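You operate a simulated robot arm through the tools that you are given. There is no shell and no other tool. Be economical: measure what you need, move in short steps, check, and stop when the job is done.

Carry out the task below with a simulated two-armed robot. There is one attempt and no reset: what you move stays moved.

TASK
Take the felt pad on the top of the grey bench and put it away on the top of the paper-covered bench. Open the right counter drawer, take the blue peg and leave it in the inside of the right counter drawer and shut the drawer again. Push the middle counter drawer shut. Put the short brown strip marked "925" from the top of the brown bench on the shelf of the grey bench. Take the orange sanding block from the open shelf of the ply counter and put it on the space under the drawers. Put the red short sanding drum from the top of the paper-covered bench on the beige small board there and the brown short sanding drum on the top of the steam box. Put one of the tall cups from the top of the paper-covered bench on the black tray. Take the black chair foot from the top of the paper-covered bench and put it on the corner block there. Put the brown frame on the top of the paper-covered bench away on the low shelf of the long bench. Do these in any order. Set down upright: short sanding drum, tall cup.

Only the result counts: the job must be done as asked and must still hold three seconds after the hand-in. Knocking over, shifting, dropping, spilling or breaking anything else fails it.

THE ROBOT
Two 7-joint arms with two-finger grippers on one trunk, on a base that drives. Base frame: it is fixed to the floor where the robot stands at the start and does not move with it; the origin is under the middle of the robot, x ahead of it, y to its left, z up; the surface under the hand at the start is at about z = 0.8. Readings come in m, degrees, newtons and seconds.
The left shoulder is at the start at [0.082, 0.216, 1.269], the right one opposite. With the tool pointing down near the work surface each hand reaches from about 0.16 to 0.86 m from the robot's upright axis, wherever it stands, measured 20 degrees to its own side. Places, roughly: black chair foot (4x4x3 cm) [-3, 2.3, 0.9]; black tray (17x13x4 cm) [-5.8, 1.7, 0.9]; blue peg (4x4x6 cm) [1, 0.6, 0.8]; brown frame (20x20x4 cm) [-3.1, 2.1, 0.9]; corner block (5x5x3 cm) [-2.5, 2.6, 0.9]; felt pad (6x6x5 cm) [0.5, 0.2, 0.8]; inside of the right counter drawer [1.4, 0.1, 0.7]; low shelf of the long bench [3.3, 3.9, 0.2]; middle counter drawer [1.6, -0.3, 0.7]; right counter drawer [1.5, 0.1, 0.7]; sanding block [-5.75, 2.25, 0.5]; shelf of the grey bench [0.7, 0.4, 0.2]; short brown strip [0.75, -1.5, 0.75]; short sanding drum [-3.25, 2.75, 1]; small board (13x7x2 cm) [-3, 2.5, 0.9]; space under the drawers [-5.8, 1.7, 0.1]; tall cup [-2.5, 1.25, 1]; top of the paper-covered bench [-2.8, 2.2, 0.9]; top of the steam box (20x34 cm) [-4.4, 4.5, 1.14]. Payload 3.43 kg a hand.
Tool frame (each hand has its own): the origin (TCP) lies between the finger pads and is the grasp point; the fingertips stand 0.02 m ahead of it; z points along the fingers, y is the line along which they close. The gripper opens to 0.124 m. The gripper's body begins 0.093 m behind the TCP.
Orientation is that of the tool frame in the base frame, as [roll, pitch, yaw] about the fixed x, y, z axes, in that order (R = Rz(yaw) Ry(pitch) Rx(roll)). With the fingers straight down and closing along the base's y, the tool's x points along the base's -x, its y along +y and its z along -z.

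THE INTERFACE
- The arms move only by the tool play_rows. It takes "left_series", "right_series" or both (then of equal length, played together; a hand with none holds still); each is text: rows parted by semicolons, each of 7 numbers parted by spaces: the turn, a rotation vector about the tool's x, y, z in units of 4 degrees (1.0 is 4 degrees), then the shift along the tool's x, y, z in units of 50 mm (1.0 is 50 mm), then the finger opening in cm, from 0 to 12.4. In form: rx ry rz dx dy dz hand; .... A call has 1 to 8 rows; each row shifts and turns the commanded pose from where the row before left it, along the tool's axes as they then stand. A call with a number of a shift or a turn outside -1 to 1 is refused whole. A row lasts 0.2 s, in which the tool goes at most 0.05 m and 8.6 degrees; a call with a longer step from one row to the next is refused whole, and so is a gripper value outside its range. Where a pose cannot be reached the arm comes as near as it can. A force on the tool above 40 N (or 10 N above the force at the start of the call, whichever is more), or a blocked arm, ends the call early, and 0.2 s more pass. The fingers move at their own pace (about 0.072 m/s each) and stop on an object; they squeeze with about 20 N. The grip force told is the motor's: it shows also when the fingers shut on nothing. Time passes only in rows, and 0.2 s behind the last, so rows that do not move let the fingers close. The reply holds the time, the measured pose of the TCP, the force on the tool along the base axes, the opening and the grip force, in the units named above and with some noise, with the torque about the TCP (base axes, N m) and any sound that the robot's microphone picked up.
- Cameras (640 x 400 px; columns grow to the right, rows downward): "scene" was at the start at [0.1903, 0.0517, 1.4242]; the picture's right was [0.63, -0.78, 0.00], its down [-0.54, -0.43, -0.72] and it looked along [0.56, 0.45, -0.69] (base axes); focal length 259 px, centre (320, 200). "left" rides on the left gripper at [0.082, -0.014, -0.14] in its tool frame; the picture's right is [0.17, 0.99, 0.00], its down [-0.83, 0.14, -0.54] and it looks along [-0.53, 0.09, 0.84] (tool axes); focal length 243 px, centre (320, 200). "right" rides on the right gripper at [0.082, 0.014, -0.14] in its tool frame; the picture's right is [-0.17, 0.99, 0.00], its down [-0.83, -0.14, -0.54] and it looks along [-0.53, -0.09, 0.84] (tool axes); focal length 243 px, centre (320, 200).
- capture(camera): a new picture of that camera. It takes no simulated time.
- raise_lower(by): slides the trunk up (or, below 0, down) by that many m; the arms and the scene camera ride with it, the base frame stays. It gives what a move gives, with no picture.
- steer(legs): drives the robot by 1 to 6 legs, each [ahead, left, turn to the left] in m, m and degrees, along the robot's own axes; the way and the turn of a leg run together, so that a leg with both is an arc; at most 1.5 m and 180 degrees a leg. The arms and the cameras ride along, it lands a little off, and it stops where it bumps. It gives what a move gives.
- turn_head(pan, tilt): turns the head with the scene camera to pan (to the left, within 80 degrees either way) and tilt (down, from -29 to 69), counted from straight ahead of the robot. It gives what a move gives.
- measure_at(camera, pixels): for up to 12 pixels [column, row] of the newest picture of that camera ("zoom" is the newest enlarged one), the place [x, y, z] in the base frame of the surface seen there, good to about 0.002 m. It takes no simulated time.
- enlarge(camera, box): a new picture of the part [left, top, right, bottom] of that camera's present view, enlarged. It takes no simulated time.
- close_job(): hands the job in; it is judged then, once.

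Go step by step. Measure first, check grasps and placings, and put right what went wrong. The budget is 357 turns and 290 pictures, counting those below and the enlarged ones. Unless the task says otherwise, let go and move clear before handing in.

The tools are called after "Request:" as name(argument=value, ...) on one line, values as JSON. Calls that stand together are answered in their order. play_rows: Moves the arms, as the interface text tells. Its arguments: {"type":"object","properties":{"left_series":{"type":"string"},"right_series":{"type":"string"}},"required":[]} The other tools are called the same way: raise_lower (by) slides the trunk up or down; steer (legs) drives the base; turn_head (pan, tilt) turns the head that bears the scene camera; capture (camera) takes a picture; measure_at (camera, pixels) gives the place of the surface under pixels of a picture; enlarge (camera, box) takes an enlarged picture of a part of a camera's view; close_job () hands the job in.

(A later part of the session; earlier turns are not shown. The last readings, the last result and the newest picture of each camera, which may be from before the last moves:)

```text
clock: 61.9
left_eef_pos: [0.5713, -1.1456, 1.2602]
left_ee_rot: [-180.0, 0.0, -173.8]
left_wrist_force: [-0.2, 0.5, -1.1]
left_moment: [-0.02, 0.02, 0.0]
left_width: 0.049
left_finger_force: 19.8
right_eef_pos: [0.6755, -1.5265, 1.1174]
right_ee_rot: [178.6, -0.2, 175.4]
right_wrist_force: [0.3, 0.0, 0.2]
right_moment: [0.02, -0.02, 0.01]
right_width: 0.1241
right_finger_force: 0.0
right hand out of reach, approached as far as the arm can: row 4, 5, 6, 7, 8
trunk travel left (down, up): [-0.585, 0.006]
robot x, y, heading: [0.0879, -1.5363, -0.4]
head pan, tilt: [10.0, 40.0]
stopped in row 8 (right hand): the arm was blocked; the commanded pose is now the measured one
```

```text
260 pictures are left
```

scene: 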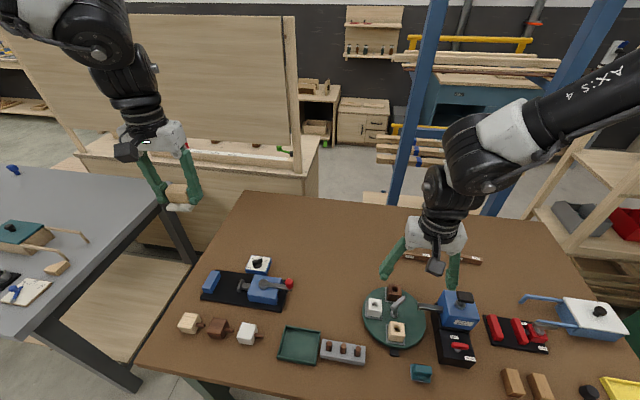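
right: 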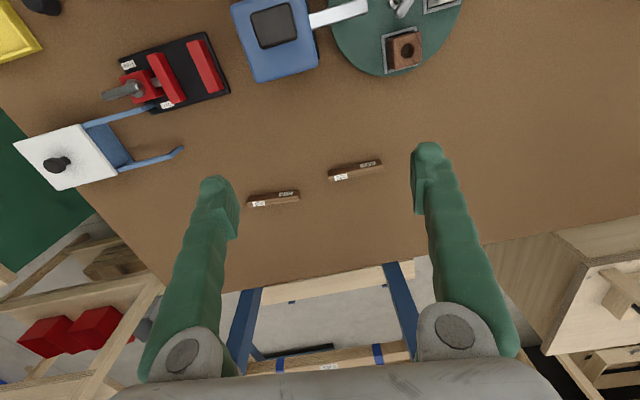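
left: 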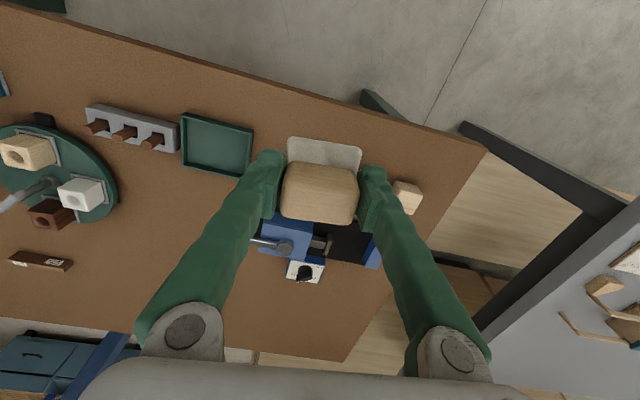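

Hand is past the clamp now at (0.676,−1.527). I'll descend here, then extend at a lower height.

Request:
play_rows(right_series="0 0 0 -0.2 0 0.9 12.4; 0 0 0 -0.2 0 0.9 12.4; 0 0 0 -0.2 0 0.9 12.4; 0 0 0 -0.5 0.3 0.5 12.4; 0 0 0 -0.5 0.3 0 12.4")

Request:
capture(camera="right")

```text
clock: 63.1
left_eef_pos: [0.5707, -1.1451, 1.2601]
left_ee_rot: [-179.9, 0.0, -174.0]
left_wrist_force: [0.4, 0.0, -0.6]
left_moment: [-0.01, -0.02, 0.0]
left_width: 0.0488
left_finger_force: 20.1
right_eef_pos: [0.6448, -1.4938, 1.0012]
right_ee_rot: [178.5, 0.2, 175.6]
right_wrist_force: [0.0, -0.1, 0.2]
right_moment: [-0.01, -0.02, 0.02]
right_width: 0.1237
right_finger_force: 0.0
right hand out of reach, approached as far as the arm can: row 1, 2, 3, 4, 5
trunk travel left (down, up): [-0.585, 0.006]
robot x, y, heading: [0.0917, -1.539, -0.4]
head pan, tilt: [10.0, 40.0]
```

```text
259 pictures are left
```

right: 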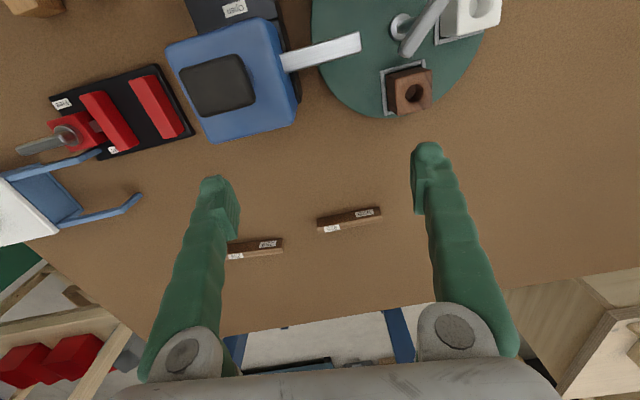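

At this extension the forearm is nearly vertical and the wrist seems straight, so it can't extend further with the tool vertical. I'll tilt the fingers forward about 32°, which still grips the strip by its ends.

Request:
play_rows(right_series="0.1 -1 -0.2 0 0 -0.4 12.4; 0.1 -1 -0.2 0 0 -0.4 12.4; 0.1 -1 -0.2 0 0 -0.3 12.4; 0.1 -1 -0.2 0 0 0 12.4; 0 -1 -0.2 0 0 0 12.4; 0 -1 0 0 0 0 12.4; 0 -1 0 0 0 0 12.4; 0 -1 0 0 0 0 12.4")

Request:
capture(camera="right")

```text
clock: 65.1
left_eef_pos: [0.5715, -1.1461, 1.2598]
left_ee_rot: [-179.9, 0.0, -173.9]
left_wrist_force: [0.6, -0.2, 0.3]
left_moment: [0.06, -0.04, 0.0]
left_width: 0.0487
left_finger_force: 19.8
right_eef_pos: [0.6319, -1.5393, 1.012]
right_ee_rot: [-179.1, 27.1, 174.8]
right_wrist_force: [1.0, -0.3, 0.0]
right_moment: [0.01, 0.02, 0.03]
right_width: 0.124
right_finger_force: 0.0
trunk travel left (down, up): [-0.585, 0.006]
robot x, y, heading: [0.0865, -1.5364, -0.2]
head pan, tilt: [10.0, 40.0]
stopped in row 8 (right hand): the arm was blocked; the commanded pose is now the measured one
```

```text
258 pictures are left
```

right: 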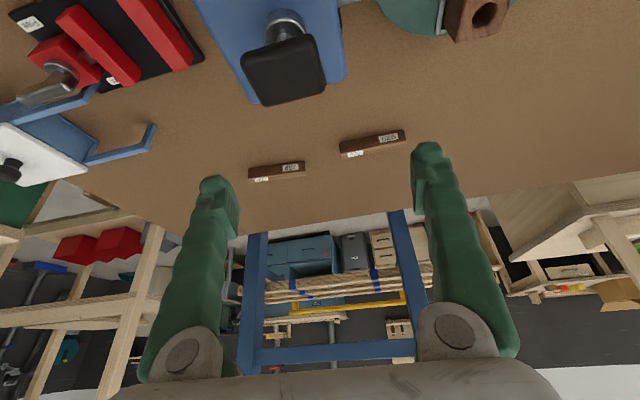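

Blocked near the clamp knob at (283,75). I'll move straight up and away before continuing.

Request:
play_rows(right_series="0 0 0 -0.45 0.2 -0.85 12.4; 0 0 0 -0.45 0.2 -0.85 12.4; 0 0 0 -0.45 0.2 -0.85 12.4")

Request:
turn_head(pan=-5, tilt=35)

Request:
capture(camera="scene")

```text
clock: 65.9
left_eef_pos: [0.5711, -1.1451, 1.2594]
left_ee_rot: [-180.0, 0.0, -173.9]
left_wrist_force: [0.7, 0.1, -1.1]
left_moment: [0.02, -0.02, -0.02]
left_width: 0.0489
left_finger_force: 19.9
right_eef_pos: [0.5846, -1.5268, 1.0503]
right_ee_rot: [-177.0, 17.4, 174.8]
right_wrist_force: [-0.1, 0.6, -0.1]
right_moment: [0.0, 0.01, 0.01]
right_width: 0.1237
right_finger_force: 0.1
trunk travel left (down, up): [-0.585, 0.006]
robot x, y, heading: [0.0864, -1.5355, -0.6]
head pan, tilt: [10.0, 40.0]
stopped in row 3 (right hand): the arm was blocked; the commanded pose is now the measured one
```

```text
clock: 66.7
left_eef_pos: [0.5703, -1.1458, 1.2595]
left_ee_rot: [179.9, 0.0, -174.0]
left_wrist_force: [0.1, -0.5, -0.4]
left_moment: [0.02, 0.01, -0.02]
left_width: 0.0487
left_finger_force: 19.7
right_eef_pos: [0.5835, -1.5261, 1.0494]
right_ee_rot: [-176.9, 17.3, 174.7]
right_wrist_force: [-0.8, 0.2, -0.9]
right_moment: [-0.01, -0.02, -0.02]
right_width: 0.1243
right_finger_force: 0.0
trunk travel left (down, up): [-0.585, 0.006]
robot x, y, heading: [0.089, -1.5348, -0.5]
head pan, tilt: [-5.0, 35.0]
```

```text
257 pictures are left
```

scene: 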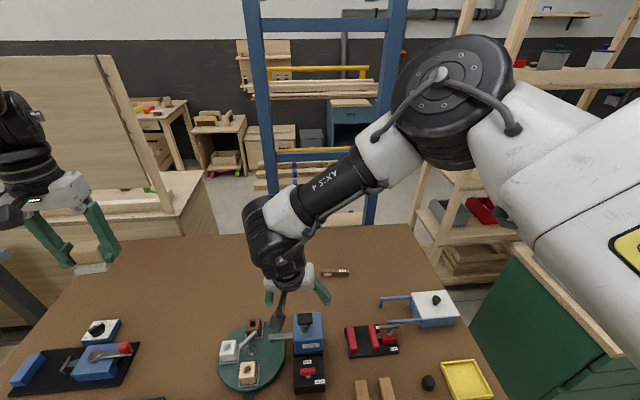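

The picture shows the arm as an inverted V reaching inward; extending stalls. Approaching from behind the bench would bring the strip within easy reach, so I'll measure the free space there.

Request:
measure_at(camera="scene", pixels=[[262, 225], [372, 215], [270, 160], [360, 160], [225, 215], [460, 215], [490, 255], [180, 190], [215, 245], [325, 215], [410, 220], [400, 228]])

Request:
turn_head(pan=20, tilt=20)

Request:
capture(camera="scene")

```text
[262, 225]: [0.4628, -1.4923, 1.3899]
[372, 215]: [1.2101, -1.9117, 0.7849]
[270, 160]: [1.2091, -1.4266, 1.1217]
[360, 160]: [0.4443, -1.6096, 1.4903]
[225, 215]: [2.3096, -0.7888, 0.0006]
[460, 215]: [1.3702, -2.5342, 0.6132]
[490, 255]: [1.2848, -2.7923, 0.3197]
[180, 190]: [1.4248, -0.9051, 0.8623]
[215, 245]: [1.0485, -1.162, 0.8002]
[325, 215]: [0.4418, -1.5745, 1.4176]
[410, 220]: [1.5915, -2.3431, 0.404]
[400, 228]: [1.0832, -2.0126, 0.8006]
```

```text
clock: 67.6
left_eef_pos: [0.5711, -1.1452, 1.2603]
left_ee_rot: [-179.9, 0.0, -173.9]
left_wrist_force: [0.3, -1.1, 0.4]
left_moment: [0.0, -0.02, -0.02]
left_width: 0.0487
left_finger_force: 20.5
right_eef_pos: [0.5822, -1.5246, 1.0508]
right_ee_rot: [-176.9, 17.2, 174.7]
right_wrist_force: [0.0, 0.5, -0.4]
right_moment: [0.02, 0.01, -0.01]
right_width: 0.1241
right_finger_force: 0.1
trunk travel left (down, up): [-0.585, 0.006]
robot x, y, heading: [0.0878, -1.5387, -0.5]
head pan, tilt: [20.0, 20.0]
```

```text
256 pictures are left
```

scene: 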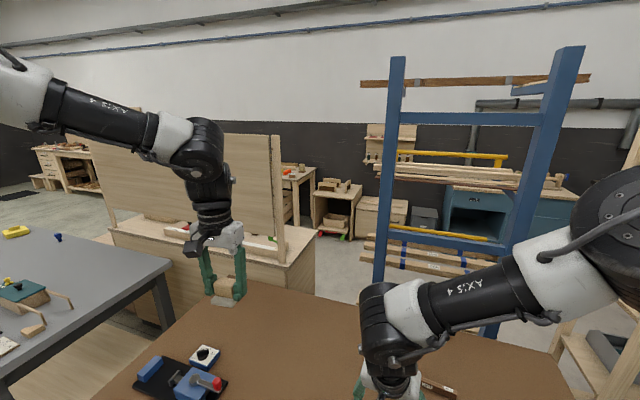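

Blue rack posts stand right behind the bench (x≈1.21), so no approach from there. The forearm points left, and the hand's fixed yaw seems to use up the wrist; I'll test by turning the hand yaw clockwise while straightening.

Request:
play_rows(right_series="0 0.85 1 0 0 -0.4 12.4; 0 0.85 1 0 0 -0.4 12.4; 0 0.85 1 0 0 -0.4 12.4; 0 0.85 1 0 0 -0.2 12.4; 0 0.85 1 0 0 0 12.4; 0 0 1 0 0 0 12.4; 0 0 1 0 0 0 12.4; 0 0 1 0 0 0 12.4")

```text
clock: 69.4
left_eef_pos: [0.5714, -1.1458, 1.259]
left_ee_rot: [-179.9, 0.1, -174.0]
left_wrist_force: [-0.1, 0.3, -1.0]
left_moment: [0.02, -0.02, -0.01]
left_width: 0.0487
left_finger_force: 20.0
right_eef_pos: [0.5673, -1.5194, 1.1182]
right_ee_rot: [179.6, 0.6, 142.3]
right_wrist_force: [0.3, 0.1, 0.1]
right_moment: [0.01, -0.01, -0.03]
right_width: 0.1239
right_finger_force: 0.1
trunk travel left (down, up): [-0.585, 0.006]
robot x, y, heading: [0.0883, -1.5346, -0.5]
head pan, tilt: [20.0, 20.0]
```

No limits hit with yaw 142°. Now test extension forward by 0.16 m.

Request:
play_rows(right_series="0 0 0 -0.63 0.49 0 12.4; 0 0 0 -0.63 0.49 0 12.4; 0 0 0 -0.63 0.49 0 12.4; 0 0 0 -0.63 0.49 0 12.4")

```text
clock: 70.4
left_eef_pos: [0.5716, -1.146, 1.2585]
left_ee_rot: [180.0, 0.1, -174.0]
left_wrist_force: [0.7, -0.3, -0.6]
left_moment: [0.01, -0.01, 0.02]
left_width: 0.0487
left_finger_force: 20.2
right_eef_pos: [0.7322, -1.5366, 1.1196]
right_ee_rot: [179.0, 0.1, 141.0]
right_wrist_force: [0.9, -0.1, 0.1]
right_moment: [0.01, 0.08, 0.01]
right_width: 0.1241
right_finger_force: 0.1
right hand out of reach, approached as far as the arm can: row 4
trunk travel left (down, up): [-0.585, 0.006]
robot x, y, heading: [0.0877, -1.5373, -0.2]
head pan, tilt: [20.0, 20.0]
```

Reach improved to x=0.732. I'll turn on to yaw ≈ 90°, which also lets me grip the strip across its thin side.

Request:
play_rows(right_series="0 0 1 0 0 0 6; 0 0 1 0 0 0 6; 0 0 1 0 0 0 6; 0 0 1 0 0 0 6; 0 0 1 0 0 0 6; 0 0 1 0 0 0 6; 0 0 1 0 0 0 6; 0 0 1 0 0 0 6")

Request:
play_rows(right_series="0 0 1 0 0 0 6; 0 0 1 0 0 0 6; 0 0 1 0 0 0 6; 0 0 1 0 0 0 6; 0 0 0.7 0 0 0 6")

Request:
capture(camera="right")

```text
clock: 72.2
left_eef_pos: [0.5702, -1.146, 1.2591]
left_ee_rot: [179.9, -0.1, -174.0]
left_wrist_force: [0.3, 0.9, -0.7]
left_moment: [-0.01, -0.01, -0.03]
left_width: 0.0489
left_finger_force: 20.4
right_eef_pos: [0.7287, -1.536, 1.1176]
right_ee_rot: [179.6, -0.2, 109.0]
right_wrist_force: [-0.3, 0.5, 0.7]
right_moment: [-0.01, 0.01, -0.02]
right_width: 0.06
right_finger_force: 0.1
trunk travel left (down, up): [-0.585, 0.006]
robot x, y, heading: [0.0865, -1.531, -0.5]
head pan, tilt: [20.0, 20.0]
```

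```text
clock: 73.4
left_eef_pos: [0.5709, -1.1457, 1.2589]
left_ee_rot: [-180.0, -0.1, -174.0]
left_wrist_force: [0.7, 0.1, -1.4]
left_moment: [0.01, -0.01, 0.03]
left_width: 0.0489
left_finger_force: 19.9
right_eef_pos: [0.7277, -1.535, 1.1183]
right_ee_rot: [179.6, -0.2, 90.1]
right_wrist_force: [0.7, 0.1, -0.2]
right_moment: [0.01, -0.03, 0.01]
right_width: 0.0599
right_finger_force: 0.0
trunk travel left (down, up): [-0.585, 0.006]
robot x, y, heading: [0.0851, -1.5346, -0.2]
head pan, tilt: [20.0, 20.0]
```

```text
255 pictures are left
```

right: 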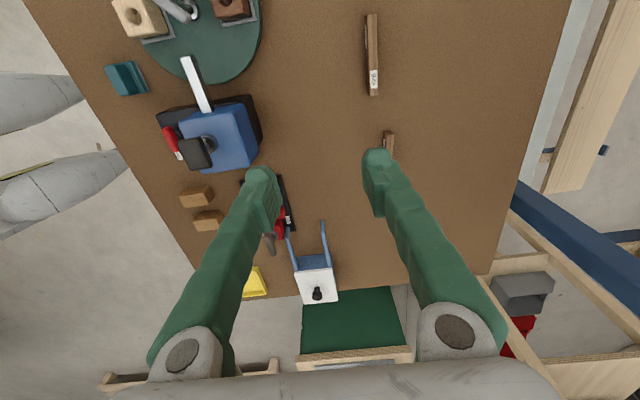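

Excellent. Measure the strip from this view (371,55).

Request:
measure_at(camera="right", pixels=[[368, 20], [375, 20], [368, 60], [376, 60], [372, 94], [371, 14], [364, 40], [379, 80]])

Request:
play_rows(right_series="0 0 0 0.2 0.35 0.7 6; 0 0 0 0.2 0.35 0.7 6; 0 0 0 0.2 0.35 0.7 6; 0 0 0 0.2 0.35 0.7 6; 0 0 0 0.2 0.4 0 6")

Request:
capture(camera="right")

```text
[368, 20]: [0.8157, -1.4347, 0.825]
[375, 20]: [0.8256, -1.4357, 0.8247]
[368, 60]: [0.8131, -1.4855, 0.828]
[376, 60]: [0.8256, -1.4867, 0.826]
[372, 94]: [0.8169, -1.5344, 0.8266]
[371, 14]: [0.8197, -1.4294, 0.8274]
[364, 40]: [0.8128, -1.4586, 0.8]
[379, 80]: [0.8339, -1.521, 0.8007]
```

```text
clock: 74.6
left_eef_pos: [0.5712, -1.1453, 1.2606]
left_ee_rot: [-179.9, 0.0, -174.0]
left_wrist_force: [-0.7, 0.0, -1.3]
left_moment: [0.02, -0.04, 0.01]
left_width: 0.0487
left_finger_force: 19.8
right_eef_pos: [0.717, -1.5411, 1.0013]
right_ee_rot: [178.9, 0.0, 90.7]
right_wrist_force: [-0.6, 0.8, -0.6]
right_moment: [-0.01, -0.01, -0.01]
right_width: 0.0601
right_finger_force: 0.1
right hand out of reach, approached as far as the arm can: row 1, 2, 3, 4, 5
trunk travel left (down, up): [-0.585, 0.006]
robot x, y, heading: [0.0912, -1.542, -0.7]
head pan, tilt: [20.0, 20.0]
```

```text
254 pictures are left
```

right: 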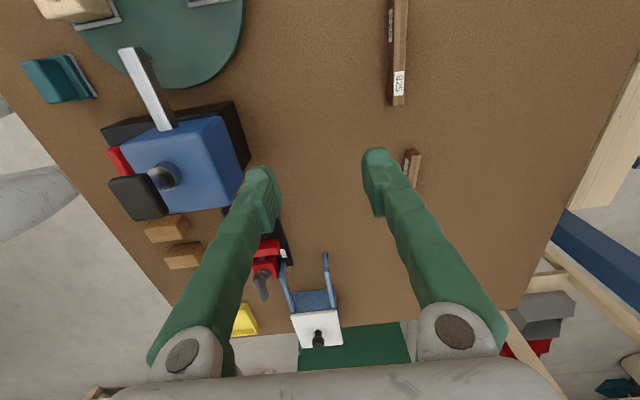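

Straight ahead of the robot gives only ~0.64 m, but 20° to the hand's own side should give more. With this yaw I can strafe back left 0.3 m so the strip lies on the right side.

Request:
steer(legs=[[0, 0.3, 0]])

Request:
play_rows(right_series="0 0 0 -0.8 0 0 6; 0 0 0 -0.8 0 0 6; 0 0 0 -0.8 0 0 6; 0 0 0 -0.8 0.3 0 6; 0 0 0 -0.8 0.4 0 6; 0 0 0 -0.8 0.4 0 6; 0 0 0 0 0.5 0 6; 0 0 0 0 0.5 0 6")

Request:
capture(camera="right")

```text
clock: 79.2
left_eef_pos: [0.5737, -0.8465, 1.2591]
left_ee_rot: [-180.0, 0.0, -174.1]
left_wrist_force: [0.7, 0.1, -1.0]
left_moment: [-0.01, -0.01, -0.02]
left_width: 0.0488
left_finger_force: 19.9
right_eef_pos: [0.7188, -1.2428, 0.9997]
right_ee_rot: [179.1, 0.0, 90.5]
right_wrist_force: [0.3, 0.2, -0.7]
right_moment: [0.04, -0.02, -0.01]
right_width: 0.0603
right_finger_force: 0.0
trunk travel left (down, up): [-0.585, 0.006]
robot x, y, heading: [0.0911, -1.2368, -0.6]
head pan, tilt: [20.0, 20.0]
```

```text
clock: 81.0
left_eef_pos: [0.5724, -0.8464, 1.2595]
left_ee_rot: [179.9, 0.0, -174.1]
left_wrist_force: [1.2, 0.3, -1.0]
left_moment: [0.0, -0.02, -0.02]
left_width: 0.0488
left_finger_force: 20.1
right_eef_pos: [0.7833, -1.481, 1.0016]
right_ee_rot: [178.9, -0.1, 90.5]
right_wrist_force: [-0.6, -0.8, 0.8]
right_moment: [0.02, -0.03, 0.02]
right_width: 0.0599
right_finger_force: 0.0
right hand out of reach, approached as far as the arm can: row 7, 8
trunk travel left (down, up): [-0.585, 0.006]
robot x, y, heading: [0.094, -1.2336, -0.6]
head pan, tilt: [20.0, 20.0]
```

```text
253 pictures are left
```

right: 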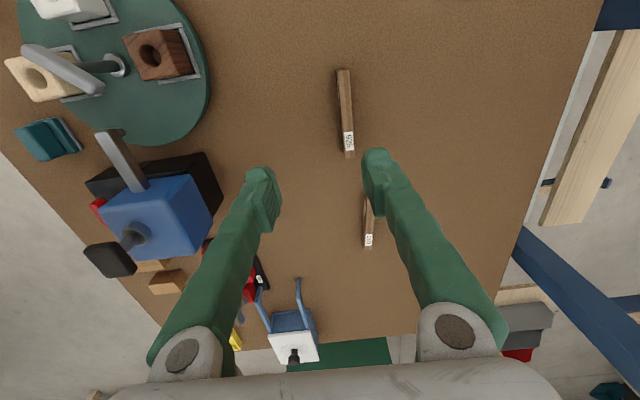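

x=0.783, short by ~4 cm; lowering the trunk should help since the wrist is below shoulder level. Lower 0.1 m and extend.

Request:
raise_lower(by=-0.1)

Request:
play_rows(right_series="0 0 0 0 0.4 0 6; 0 0 0 0 0.4 0 6")

```text
clock: 82.3
left_eef_pos: [0.575, -0.8457, 1.1604]
left_ee_rot: [179.9, 0.0, -174.1]
left_wrist_force: [-0.5, -1.4, -0.3]
left_moment: [-0.03, -0.02, 0.03]
left_width: 0.0487
left_finger_force: 20.1
right_eef_pos: [0.7831, -1.4804, 0.9017]
right_ee_rot: [178.9, 0.0, 90.6]
right_wrist_force: [0.5, 0.2, -0.5]
right_moment: [-0.03, -0.03, 0.0]
right_width: 0.0601
right_finger_force: 0.2
trunk travel left (down, up): [-0.485, 0.106]
robot x, y, heading: [0.0907, -1.2317, -0.6]
head pan, tilt: [20.0, 20.0]
```

```text
clock: 82.9
left_eef_pos: [0.5752, -0.8448, 1.1584]
left_ee_rot: [-179.8, 0.0, -174.1]
left_wrist_force: [0.1, 0.3, -0.3]
left_moment: [0.01, 0.03, 0.0]
left_width: 0.0488
left_finger_force: 20.1
right_eef_pos: [0.8238, -1.4815, 0.8996]
right_ee_rot: [179.2, -0.1, 90.5]
right_wrist_force: [0.4, 0.8, 0.1]
right_moment: [-0.02, 0.02, -0.05]
right_width: 0.0601
right_finger_force: 0.0
trunk travel left (down, up): [-0.485, 0.106]
robot x, y, heading: [0.0924, -1.2373, -0.5]
head pan, tilt: [20.0, 20.0]
```

Reached (0.824,−1.482). Check alignment and descend via arm.

Request:
play_rows(right_series="0 0 0 0 -0.08 0.5 6; 0 0 0 0 0 0.5 6; 0 0 0 0 0 0.3 6")

Request:
capture(camera="right")

```text
clock: 83.7
left_eef_pos: [0.5738, -0.8455, 1.1589]
left_ee_rot: [180.0, 0.0, -174.1]
left_wrist_force: [-0.6, 0.7, -0.4]
left_moment: [-0.02, 0.01, 0.02]
left_width: 0.0489
left_finger_force: 19.5
right_eef_pos: [0.8201, -1.4812, 0.8353]
right_ee_rot: [179.0, 0.0, 90.4]
right_wrist_force: [-1.0, -0.1, -0.5]
right_moment: [0.01, 0.04, -0.02]
right_width: 0.06
right_finger_force: 0.0
trunk travel left (down, up): [-0.485, 0.106]
robot x, y, heading: [0.0923, -1.2372, -0.3]
head pan, tilt: [20.0, 20.0]
```

```text
252 pictures are left
```

right: 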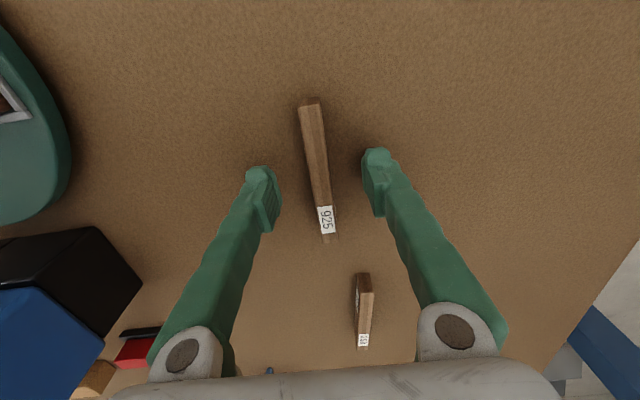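

Strip "925" is centred between the fingers. Down 1 cm more, grip, and lift.

Request:
play_rows(right_series="0 0 0 0 0 0.22 6; 0 0 0 0 0 0 0.5; 0 0 0 0 0 0 0.5; 0 0 0 0 0 0 0.5; 0 0 0 0 0 0 0.5; 0 0 0 0 0 0 0.5; 0 0 0 0 0 -0.6 0.5; 0 0 0 0 0 -0.6 0.5")

Request:
capture(camera="right")

```text
clock: 85.5
left_eef_pos: [0.5731, -0.8454, 1.1606]
left_ee_rot: [180.0, 0.0, -174.1]
left_wrist_force: [-0.2, 0.8, -0.1]
left_moment: [-0.01, -0.02, -0.01]
left_width: 0.0486
left_finger_force: 20.3
right_eef_pos: [0.8185, -1.4808, 0.8842]
right_ee_rot: [179.1, 0.0, 90.5]
right_wrist_force: [0.1, 0.1, -0.2]
right_moment: [0.0, -0.01, 0.0]
right_width: 0.0124
right_finger_force: 20.0
trunk travel left (down, up): [-0.485, 0.106]
robot x, y, heading: [0.0908, -1.2349, -0.4]
head pan, tilt: [20.0, 20.0]
```

```text
251 pictures are left
```

right: 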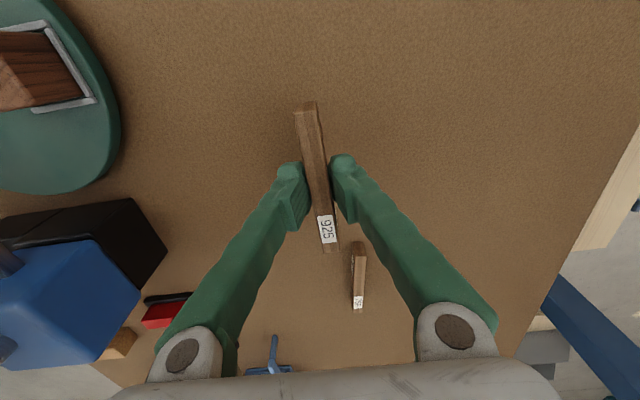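

Strip held (1.24 cm, 20 N). Raise up and retract over the clutter, then back away from the bench.

Request:
raise_lower(by=0.1)

Request:
play_rows(right_series="0 0 0 0 0 -0.8 0.5; 0 0 0 0 0 -0.8 0.5; 0 0 0 0 -0.6 -0.5 0.5; 0 0 0 0 -0.9 0 0.5; 0 0 0 0 -0.9 0 0.5; 0 0 0 0 -0.9 0 0.5; 0 0 0 0 -0.9 0 0.5; 0 0 0 0 -0.9 0 0.5")

Request:
steer(legs=[[-0.5, 0, 0]])

Request:
turn_head(pan=50, tilt=35)

Request:
capture(camera="scene")

```text
clock: 86.8
left_eef_pos: [0.575, -0.8463, 1.2565]
left_ee_rot: [179.9, -0.2, -174.1]
left_wrist_force: [0.0, 0.4, -0.5]
left_moment: [-0.02, 0.05, 0.01]
left_width: 0.0487
left_finger_force: 20.2
right_eef_pos: [0.8514, -1.48, 1.1218]
right_ee_rot: [168.5, 0.1, 90.5]
right_wrist_force: [0.7, -0.2, -0.9]
right_moment: [0.0, 0.02, 0.0]
right_width: 0.0125
right_finger_force: 20.1
trunk travel left (down, up): [-0.585, 0.006]
robot x, y, heading: [0.0932, -1.2375, -0.4]
head pan, tilt: [20.0, 20.0]
```

```text
clock: 88.6
left_eef_pos: [0.5738, -0.8467, 1.2596]
left_ee_rot: [-179.9, 0.1, -174.2]
left_wrist_force: [-0.4, -0.3, -0.3]
left_moment: [0.03, 0.0, -0.03]
left_width: 0.0485
left_finger_force: 20.1
right_eef_pos: [0.5794, -1.4839, 1.1761]
right_ee_rot: [168.0, 0.3, 90.5]
right_wrist_force: [0.3, -0.2, -0.7]
right_moment: [-0.02, -0.04, -0.02]
right_width: 0.0125
right_finger_force: 19.6
trunk travel left (down, up): [-0.585, 0.006]
robot x, y, heading: [0.0889, -1.2335, -0.5]
head pan, tilt: [20.0, 20.0]
```

```text
clock: 92.2
left_eef_pos: [0.0732, -0.8404, 1.2589]
left_ee_rot: [180.0, -0.1, -174.0]
left_wrist_force: [-0.1, -0.5, -1.4]
left_moment: [0.02, 0.01, -0.04]
left_width: 0.0489
left_finger_force: 20.1
right_eef_pos: [0.0804, -1.4779, 1.1758]
right_ee_rot: [168.2, 0.2, 90.6]
right_wrist_force: [-0.4, 0.5, 0.1]
right_moment: [-0.04, 0.0, 0.01]
right_width: 0.0125
right_finger_force: 19.5
trunk travel left (down, up): [-0.585, 0.006]
robot x, y, heading: [-0.4084, -1.2312, -0.4]
head pan, tilt: [20.0, 20.0]
```

```text
clock: 93.1
left_eef_pos: [0.0732, -0.8406, 1.2598]
left_ee_rot: [179.9, -0.1, -173.9]
left_wrist_force: [0.4, -0.7, -0.7]
left_moment: [-0.02, 0.0, 0.02]
left_width: 0.0489
left_finger_force: 19.9
right_eef_pos: [0.0795, -1.4773, 1.1768]
right_ee_rot: [168.1, 0.2, 90.7]
right_wrist_force: [0.5, -0.3, -0.2]
right_moment: [-0.03, -0.01, -0.03]
right_width: 0.0123
right_finger_force: 20.2
trunk travel left (down, up): [-0.585, 0.006]
robot x, y, heading: [-0.408, -1.2284, -0.4]
head pan, tilt: [50.0, 35.0]
```

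```text
250 pictures are left
```

scene: 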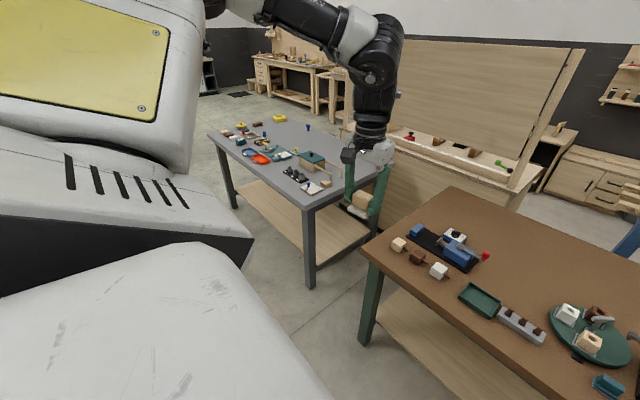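

Strip still held. Measure the grey bench's shelf edges and legs.

Request:
measure_at(camera="scene", pixels=[[300, 240], [285, 225], [260, 200], [330, 235], [310, 285], [306, 205], [232, 200], [208, 133], [262, 215], [237, 185], [360, 235], [345, 215]])

Request:
enlarge(camera="scene", box=[200, 110, 400, 290])

```text
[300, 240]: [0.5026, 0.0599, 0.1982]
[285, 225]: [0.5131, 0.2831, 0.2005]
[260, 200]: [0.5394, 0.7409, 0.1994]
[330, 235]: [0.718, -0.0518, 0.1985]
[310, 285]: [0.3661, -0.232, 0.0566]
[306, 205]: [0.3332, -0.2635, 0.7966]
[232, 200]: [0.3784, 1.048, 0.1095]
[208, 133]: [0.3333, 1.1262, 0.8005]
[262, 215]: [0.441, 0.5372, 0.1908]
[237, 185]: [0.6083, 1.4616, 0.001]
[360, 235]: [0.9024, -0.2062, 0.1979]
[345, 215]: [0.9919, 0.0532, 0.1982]
```

```text
2.22 times, centred on (300, 200) of scene
```

zoom: 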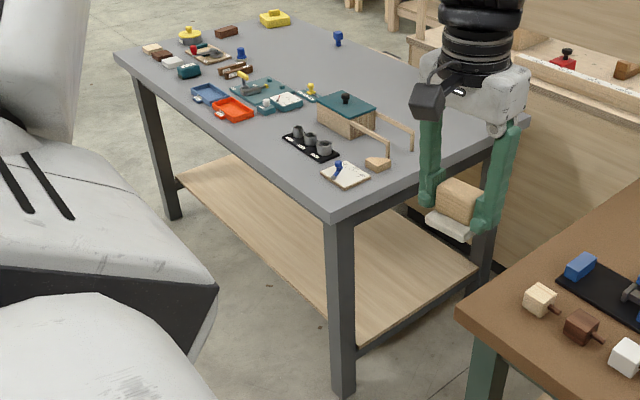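

Grey bench: top x≥0.333, y −0.26…1.13; shelf z 0.20, front edge x≈0.44. I'll place the strip near y≈0.85 with the right hand tilted forward; first drive left along x≈−0.4 so the left hand ends beyond the bench end.

Request:
steer(legs=[[0, 1.15, 0.4], [0, 1.15, 0]])

Request:
play_rows(right_series="-0.95 0 0 0 0 0 0.5; -0.95 0 0 0 0 0 0.5; -0.95 0 0 0 0 0 0.5; -0.95 0 0 0 0 0 0.5; -0.95 0 0 0 0 0 0.5; -0.95 0 0 0 0 0 0.5")

Request:
turn_head(pan=10, tilt=45)

Request:
capture(camera="scene")

```text
clock: 123.7
left_eef_pos: [0.0566, 1.4597, 1.2598]
left_ee_rot: [179.9, 0.0, -173.1]
left_wrist_force: [0.4, -0.6, -0.9]
left_moment: [0.0, 0.05, 0.0]
left_width: 0.0487
left_finger_force: 20.0
right_eef_pos: [0.073, 0.8217, 1.1764]
right_ee_rot: [168.2, 0.1, 91.7]
right_wrist_force: [0.2, 0.2, -1.2]
right_moment: [0.02, 0.01, -0.01]
right_width: 0.0123
right_finger_force: 19.9
trunk travel left (down, up): [-0.585, 0.006]
robot x, y, heading: [-0.4185, 1.0625, 0.3]
head pan, tilt: [50.0, 35.0]
```

```text
clock: 125.1
left_eef_pos: [0.0575, 1.4609, 1.2597]
left_ee_rot: [-179.9, 0.0, -173.0]
left_wrist_force: [1.4, -0.9, -0.2]
left_moment: [0.0, -0.03, -0.03]
left_width: 0.0486
left_finger_force: 19.8
right_eef_pos: [0.0747, 0.8234, 1.176]
right_ee_rot: [145.3, 0.1, 91.5]
right_wrist_force: [0.1, 0.8, -0.6]
right_moment: [0.01, 0.0, 0.0]
right_width: 0.0124
right_finger_force: 20.2
trunk travel left (down, up): [-0.585, 0.006]
robot x, y, heading: [-0.4171, 1.0616, 0.5]
head pan, tilt: [50.0, 35.0]
```

```text
clock: 126.2
left_eef_pos: [0.0568, 1.4598, 1.2597]
left_ee_rot: [180.0, 0.0, -173.1]
left_wrist_force: [-0.6, 0.1, -0.1]
left_moment: [0.0, 0.02, 0.0]
left_width: 0.0487
left_finger_force: 20.3
right_eef_pos: [0.0742, 0.8225, 1.1773]
right_ee_rot: [145.4, 0.2, 91.7]
right_wrist_force: [-0.7, -0.7, -0.5]
right_moment: [-0.01, 0.01, 0.03]
right_width: 0.0124
right_finger_force: 19.9
trunk travel left (down, up): [-0.585, 0.006]
robot x, y, heading: [-0.4202, 1.0635, 0.6]
head pan, tilt: [10.0, 45.0]
```

```text
248 pictures are left
```

scene: 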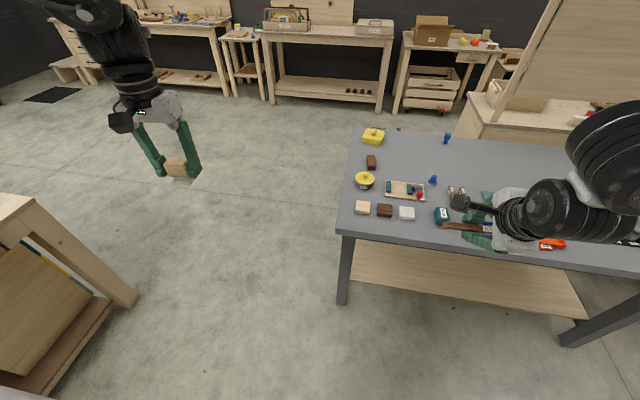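

Clear. I'll check the wooden bench at the left (100,250), then lower the trunk.

Request:
measure_at(camera="scene", pixels=[[40, 205], [120, 290], [60, 250], [20, 350], [446, 136], [432, 181], [505, 270]])

Request:
raise_lower(by=-0.56)

Request:
capture(camera="scene")

```text
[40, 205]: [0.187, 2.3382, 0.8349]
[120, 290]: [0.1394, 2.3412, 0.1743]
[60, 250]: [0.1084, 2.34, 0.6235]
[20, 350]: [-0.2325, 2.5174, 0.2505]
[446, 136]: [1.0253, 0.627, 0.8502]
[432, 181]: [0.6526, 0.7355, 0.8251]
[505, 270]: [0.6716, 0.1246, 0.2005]
```

```text
refused: -0.56 is not a number from -0.4 to 0.4
```

```text
247 pictures are left
```

scene: 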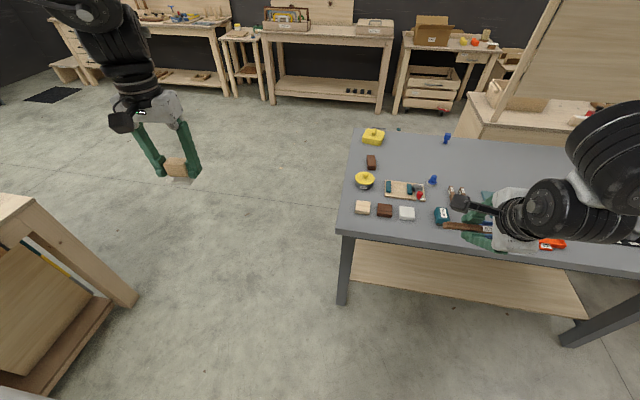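

Lower in two steps.

Request:
raise_lower(by=-0.4)

Request:
raise_lower(by=-0.16)

Request:
capture(camera="scene")

Request:
capture(camera="right")

```text
clock: 130.0
left_eef_pos: [0.0566, 1.4595, 0.8593]
left_ee_rot: [180.0, 0.1, -173.0]
left_wrist_force: [-0.1, 0.2, -0.7]
left_moment: [-0.01, -0.03, 0.01]
left_width: 0.0489
left_finger_force: 20.3
right_eef_pos: [0.0375, 0.823, 0.6474]
right_ee_rot: [164.3, -0.1, 91.6]
right_wrist_force: [0.6, -0.1, 0.1]
right_moment: [0.0, 0.01, 0.04]
right_width: 0.0122
right_finger_force: 20.1
trunk travel left (down, up): [-0.185, 0.406]
robot x, y, heading: [-0.4197, 1.0617, 0.3]
head pan, tilt: [10.0, 45.0]
```

```text
clock: 131.9
left_eef_pos: [0.0561, 1.4602, 0.7004]
left_ee_rot: [-180.0, 0.1, -173.1]
left_wrist_force: [1.2, 0.2, 0.1]
left_moment: [0.0, 0.01, 0.01]
left_width: 0.049
left_finger_force: 20.5
right_eef_pos: [0.0398, 0.8234, 0.4546]
right_ee_rot: [170.2, -0.2, 91.6]
right_wrist_force: [-0.6, -0.2, -0.5]
right_moment: [-0.02, 0.01, 0.01]
right_width: 0.0123
right_finger_force: 19.8
trunk travel left (down, up): [-0.025, 0.566]
robot x, y, heading: [-0.4188, 1.0617, 0.6]
head pan, tilt: [10.0, 45.0]
```

```text
246 pictures are left
```

scene: 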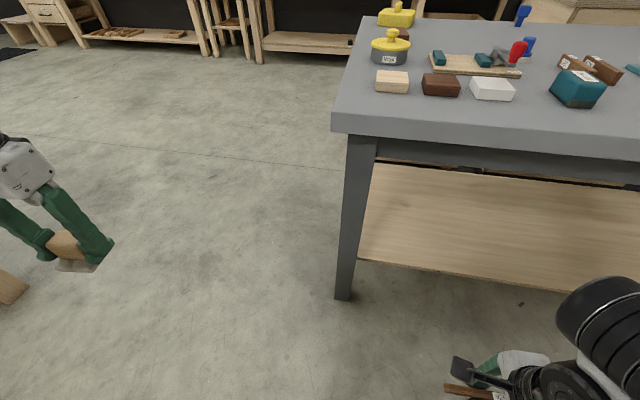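

```text
245 pictures are left
```

right: 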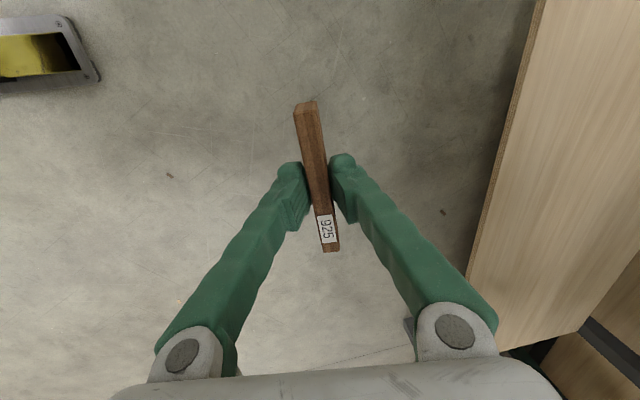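

Strip OK in hand at (0.04,0.823,0.455), tilt now 10°. Tilt forward ~40° and drive 0.2 m closer.

Request:
play_rows(right_series="-0.95 0 0 0 0 0 0.5; -0.95 0 0 0 0 0 0.5; -0.95 0 0 0 0 0 0.5; -0.95 0 0 0 0 0 0.5; -0.95 0 0 0 0 0 0.5; -0.95 0 0 0 0 0 0.5; -0.95 0 0 0 0 0 0.5; -0.95 0 0 0 0 0 0.5")

Request:
steer(legs=[[0.2, 0, 0]])

Request:
turn_head(pan=-15, tilt=55)

Request:
capture(camera="scene")

Request:
capture(camera="right")

```text
clock: 133.7
left_eef_pos: [0.0572, 1.4601, 0.6993]
left_ee_rot: [-180.0, 0.0, -173.1]
left_wrist_force: [-0.6, 0.7, 0.0]
left_moment: [-0.01, -0.03, 0.0]
left_width: 0.0485
left_finger_force: 19.7
right_eef_pos: [0.0984, 0.8198, 0.4493]
right_ee_rot: [144.9, -0.8, 91.9]
right_wrist_force: [-0.3, -0.5, 0.0]
right_moment: [0.02, 0.05, -0.01]
right_width: 0.0126
right_finger_force: 20.2
right hand out of reach, approached as far as the arm can: row 1, 2, 3, 4, 5, 6, 7, 8
trunk travel left (down, up): [-0.025, 0.566]
robot x, y, heading: [-0.4189, 1.0598, 0.7]
head pan, tilt: [10.0, 45.0]
```

```text
clock: 135.7
left_eef_pos: [0.2524, 1.4613, 0.701]
left_ee_rot: [-179.8, 0.4, -173.3]
left_wrist_force: [-0.3, 0.4, -1.1]
left_moment: [0.01, 0.0, -0.06]
left_width: 0.0487
left_finger_force: 20.2
right_eef_pos: [0.2921, 0.8196, 0.4531]
right_ee_rot: [144.6, -0.8, 91.8]
right_wrist_force: [-0.5, -0.2, -1.0]
right_moment: [0.01, 0.01, 0.02]
right_width: 0.0124
right_finger_force: 19.8
trunk travel left (down, up): [-0.025, 0.566]
robot x, y, heading: [-0.2216, 1.0631, 0.4]
head pan, tilt: [10.0, 45.0]
stopped in leg 1: the robot was blocked; the commanded pose is now the measured one
```

```text
clock: 136.6
left_eef_pos: [0.2522, 1.4614, 0.7022]
left_ee_rot: [-179.8, 0.3, -173.3]
left_wrist_force: [0.4, 0.1, -0.7]
left_moment: [0.02, -0.01, -0.01]
left_width: 0.0486
left_finger_force: 20.3
right_eef_pos: [0.2927, 0.8208, 0.4529]
right_ee_rot: [144.7, -0.7, 91.9]
right_wrist_force: [-0.2, -0.4, 0.6]
right_moment: [-0.02, 0.0, -0.06]
right_width: 0.0124
right_finger_force: 19.7
trunk travel left (down, up): [-0.025, 0.566]
robot x, y, heading: [-0.2197, 1.0678, 0.6]
head pan, tilt: [-15.0, 55.0]
```

```text
244 pictures are left
```

scene: 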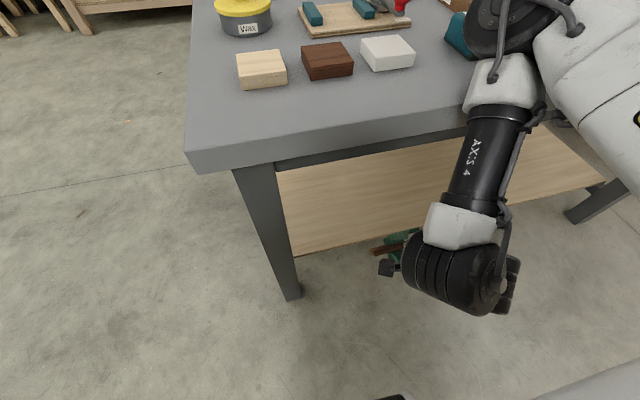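

```text
243 pictures are left
```

right: 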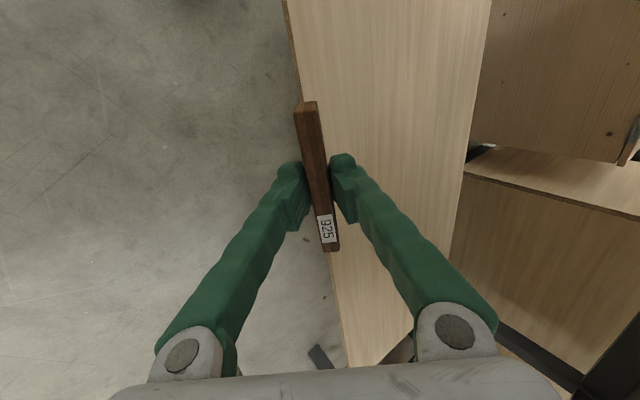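

The elbow met the bench's front edge. I'll back off 0.2 m, extend the arm forward and down so the elbow drops, then drive in again.

Request:
steer(legs=[[-0.2, 0, 0]])

Request:
play_rows(right_series="0 0 0 0 0.25 0.87 0.5; 0 0 0 0 0.25 0.87 0.5; 0 0 0 0 0.25 0.87 0.5; 0 0 0 0 0.25 0.87 0.5; 0 0 0 0 0.25 0.87 0.5; 0 0 0 0 0.25 0.87 0.5")

Request:
capture(camera="scene")

```text
clock: 138.4
left_eef_pos: [0.0587, 1.4586, 0.6997]
left_ee_rot: [180.0, 0.1, -173.3]
left_wrist_force: [-1.2, 0.5, -0.5]
left_moment: [-0.03, 0.02, -0.05]
left_width: 0.049
left_finger_force: 19.8
right_eef_pos: [0.0978, 0.8185, 0.4506]
right_ee_rot: [145.0, -0.7, 91.7]
right_wrist_force: [-0.6, 0.0, -0.3]
right_moment: [-0.04, -0.01, -0.03]
right_width: 0.0123
right_finger_force: 20.5
trunk travel left (down, up): [-0.025, 0.566]
robot x, y, heading: [-0.4182, 1.0625, 0.2]
head pan, tilt: [-15.0, 55.0]
```

```text
clock: 139.8
left_eef_pos: [0.0595, 1.4584, 0.6997]
left_ee_rot: [-180.0, 0.0, -173.3]
left_wrist_force: [-0.2, 0.2, 0.6]
left_moment: [0.01, 0.04, 0.02]
left_width: 0.0487
left_finger_force: 20.0
right_eef_pos: [0.3078, 0.8264, 0.2773]
right_ee_rot: [145.1, -0.8, 91.7]
right_wrist_force: [0.1, 0.3, -0.3]
right_moment: [0.0, -0.04, 0.0]
right_width: 0.0124
right_finger_force: 20.1
trunk travel left (down, up): [-0.025, 0.566]
robot x, y, heading: [-0.417, 1.0635, 0.2]
head pan, tilt: [-15.0, 55.0]
```

```text
242 pictures are left
```

scene: 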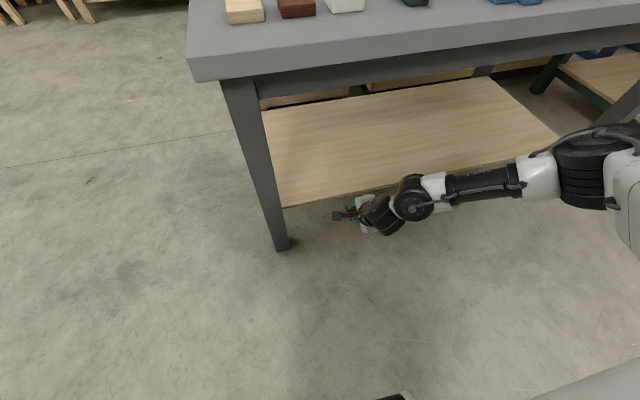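

Arm is now extended low. Drive forward 0.2 m into the shelf space.

Request:
steer(legs=[[0.2, 0, 0]])

Request:
capture(camera="scene")

Request:
capture(camera="right")

```text
clock: 141.6
left_eef_pos: [0.2574, 1.4588, 0.7001]
left_ee_rot: [-180.0, 0.1, -173.4]
left_wrist_force: [0.3, 0.4, -1.6]
left_moment: [0.01, 0.05, 0.02]
left_width: 0.0488
left_finger_force: 20.0
right_eef_pos: [0.5051, 0.8276, 0.2785]
right_ee_rot: [145.1, -0.8, 91.7]
right_wrist_force: [-0.1, -0.9, -0.6]
right_moment: [0.02, 0.02, -0.04]
right_width: 0.0128
right_finger_force: 19.7
trunk travel left (down, up): [-0.025, 0.566]
robot x, y, heading: [-0.2229, 1.0627, 0.1]
head pan, tilt: [-15.0, 55.0]
```

```text
241 pictures are left
```

scene: 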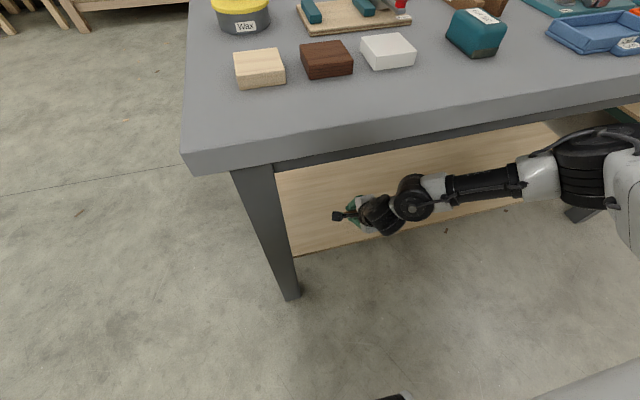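

```text
240 pictures are left
```

right: 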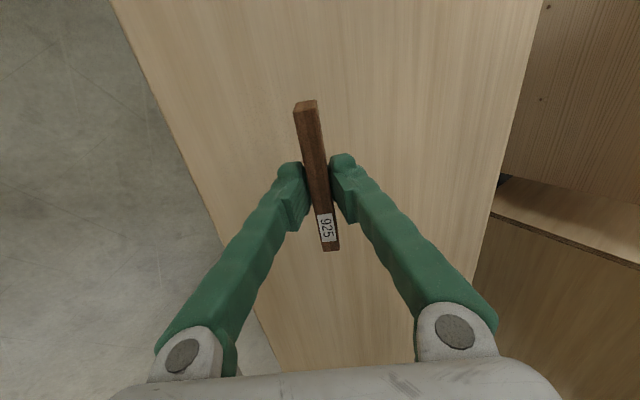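

Strip hovers over the shelf. Lower 5 cm gently.

Request:
play_rows(right_series="0 0 0 0 -0.27 0.385 0.5; 0 0 0 0 -0.27 0.385 0.5")

Request:
capture(camera="right")

```text
clock: 142.2
left_eef_pos: [0.2581, 1.4595, 0.6999]
left_ee_rot: [-179.9, 0.1, -173.5]
left_wrist_force: [0.7, -0.1, -0.2]
left_moment: [0.05, 0.0, 0.0]
left_width: 0.0486
left_finger_force: 20.0
right_eef_pos: [0.5046, 0.8282, 0.2303]
right_ee_rot: [145.0, -0.9, 91.8]
right_wrist_force: [0.2, -0.8, 0.6]
right_moment: [-0.02, 0.03, -0.04]
right_width: 0.0125
right_finger_force: 19.8
trunk travel left (down, up): [-0.025, 0.566]
robot x, y, heading: [-0.221, 1.064, 0.3]
head pan, tilt: [-15.0, 55.0]
```

```text
239 pictures are left
```

right: 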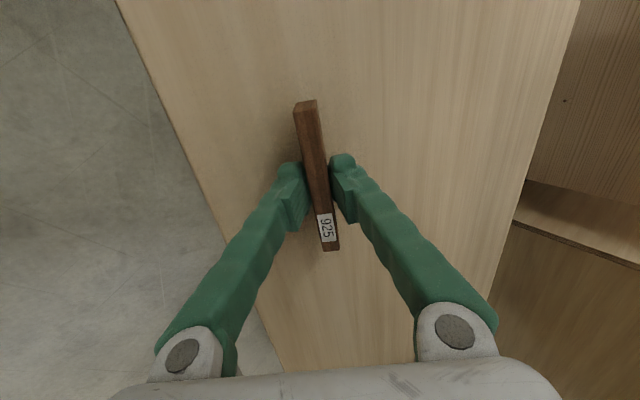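

Just above contact (z 0.230, no force). Lower a bit more and release.

Request:
play_rows(right_series="0 0 0 0 -0.04 0.06 0.5; 0 0 0 0 0 0 3; 0 0 0 0 0 0 5; 0 0 0 0 0 0 5; 0 0 0 0 0.3 -0.5 5; 0 0 0 0 0 -0.7 5")

Request:
capture(camera="right")

```text
clock: 143.6
left_eef_pos: [0.2574, 1.4586, 0.7003]
left_ee_rot: [-180.0, 0.1, -173.4]
left_wrist_force: [-0.4, -0.1, -1.0]
left_moment: [0.02, 0.01, 0.0]
left_width: 0.049
left_finger_force: 20.2
right_eef_pos: [0.4827, 0.827, 0.2848]
right_ee_rot: [145.3, -0.8, 91.9]
right_wrist_force: [0.6, 0.7, 0.5]
right_moment: [0.01, -0.02, -0.03]
right_width: 0.05
right_finger_force: 0.0
trunk travel left (down, up): [-0.025, 0.566]
robot x, y, heading: [-0.22, 1.0656, 0.4]
head pan, tilt: [-15.0, 55.0]
```

```text
238 pictures are left
```

right: 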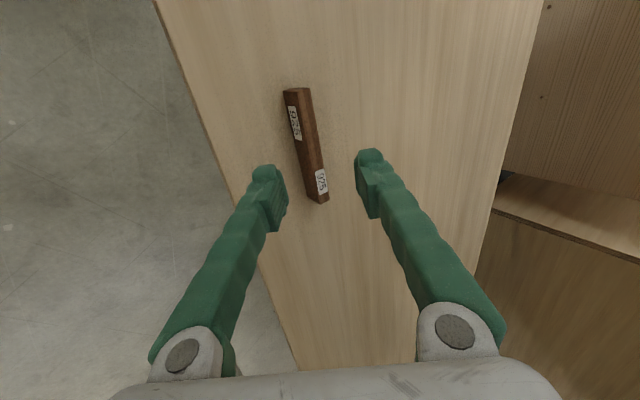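

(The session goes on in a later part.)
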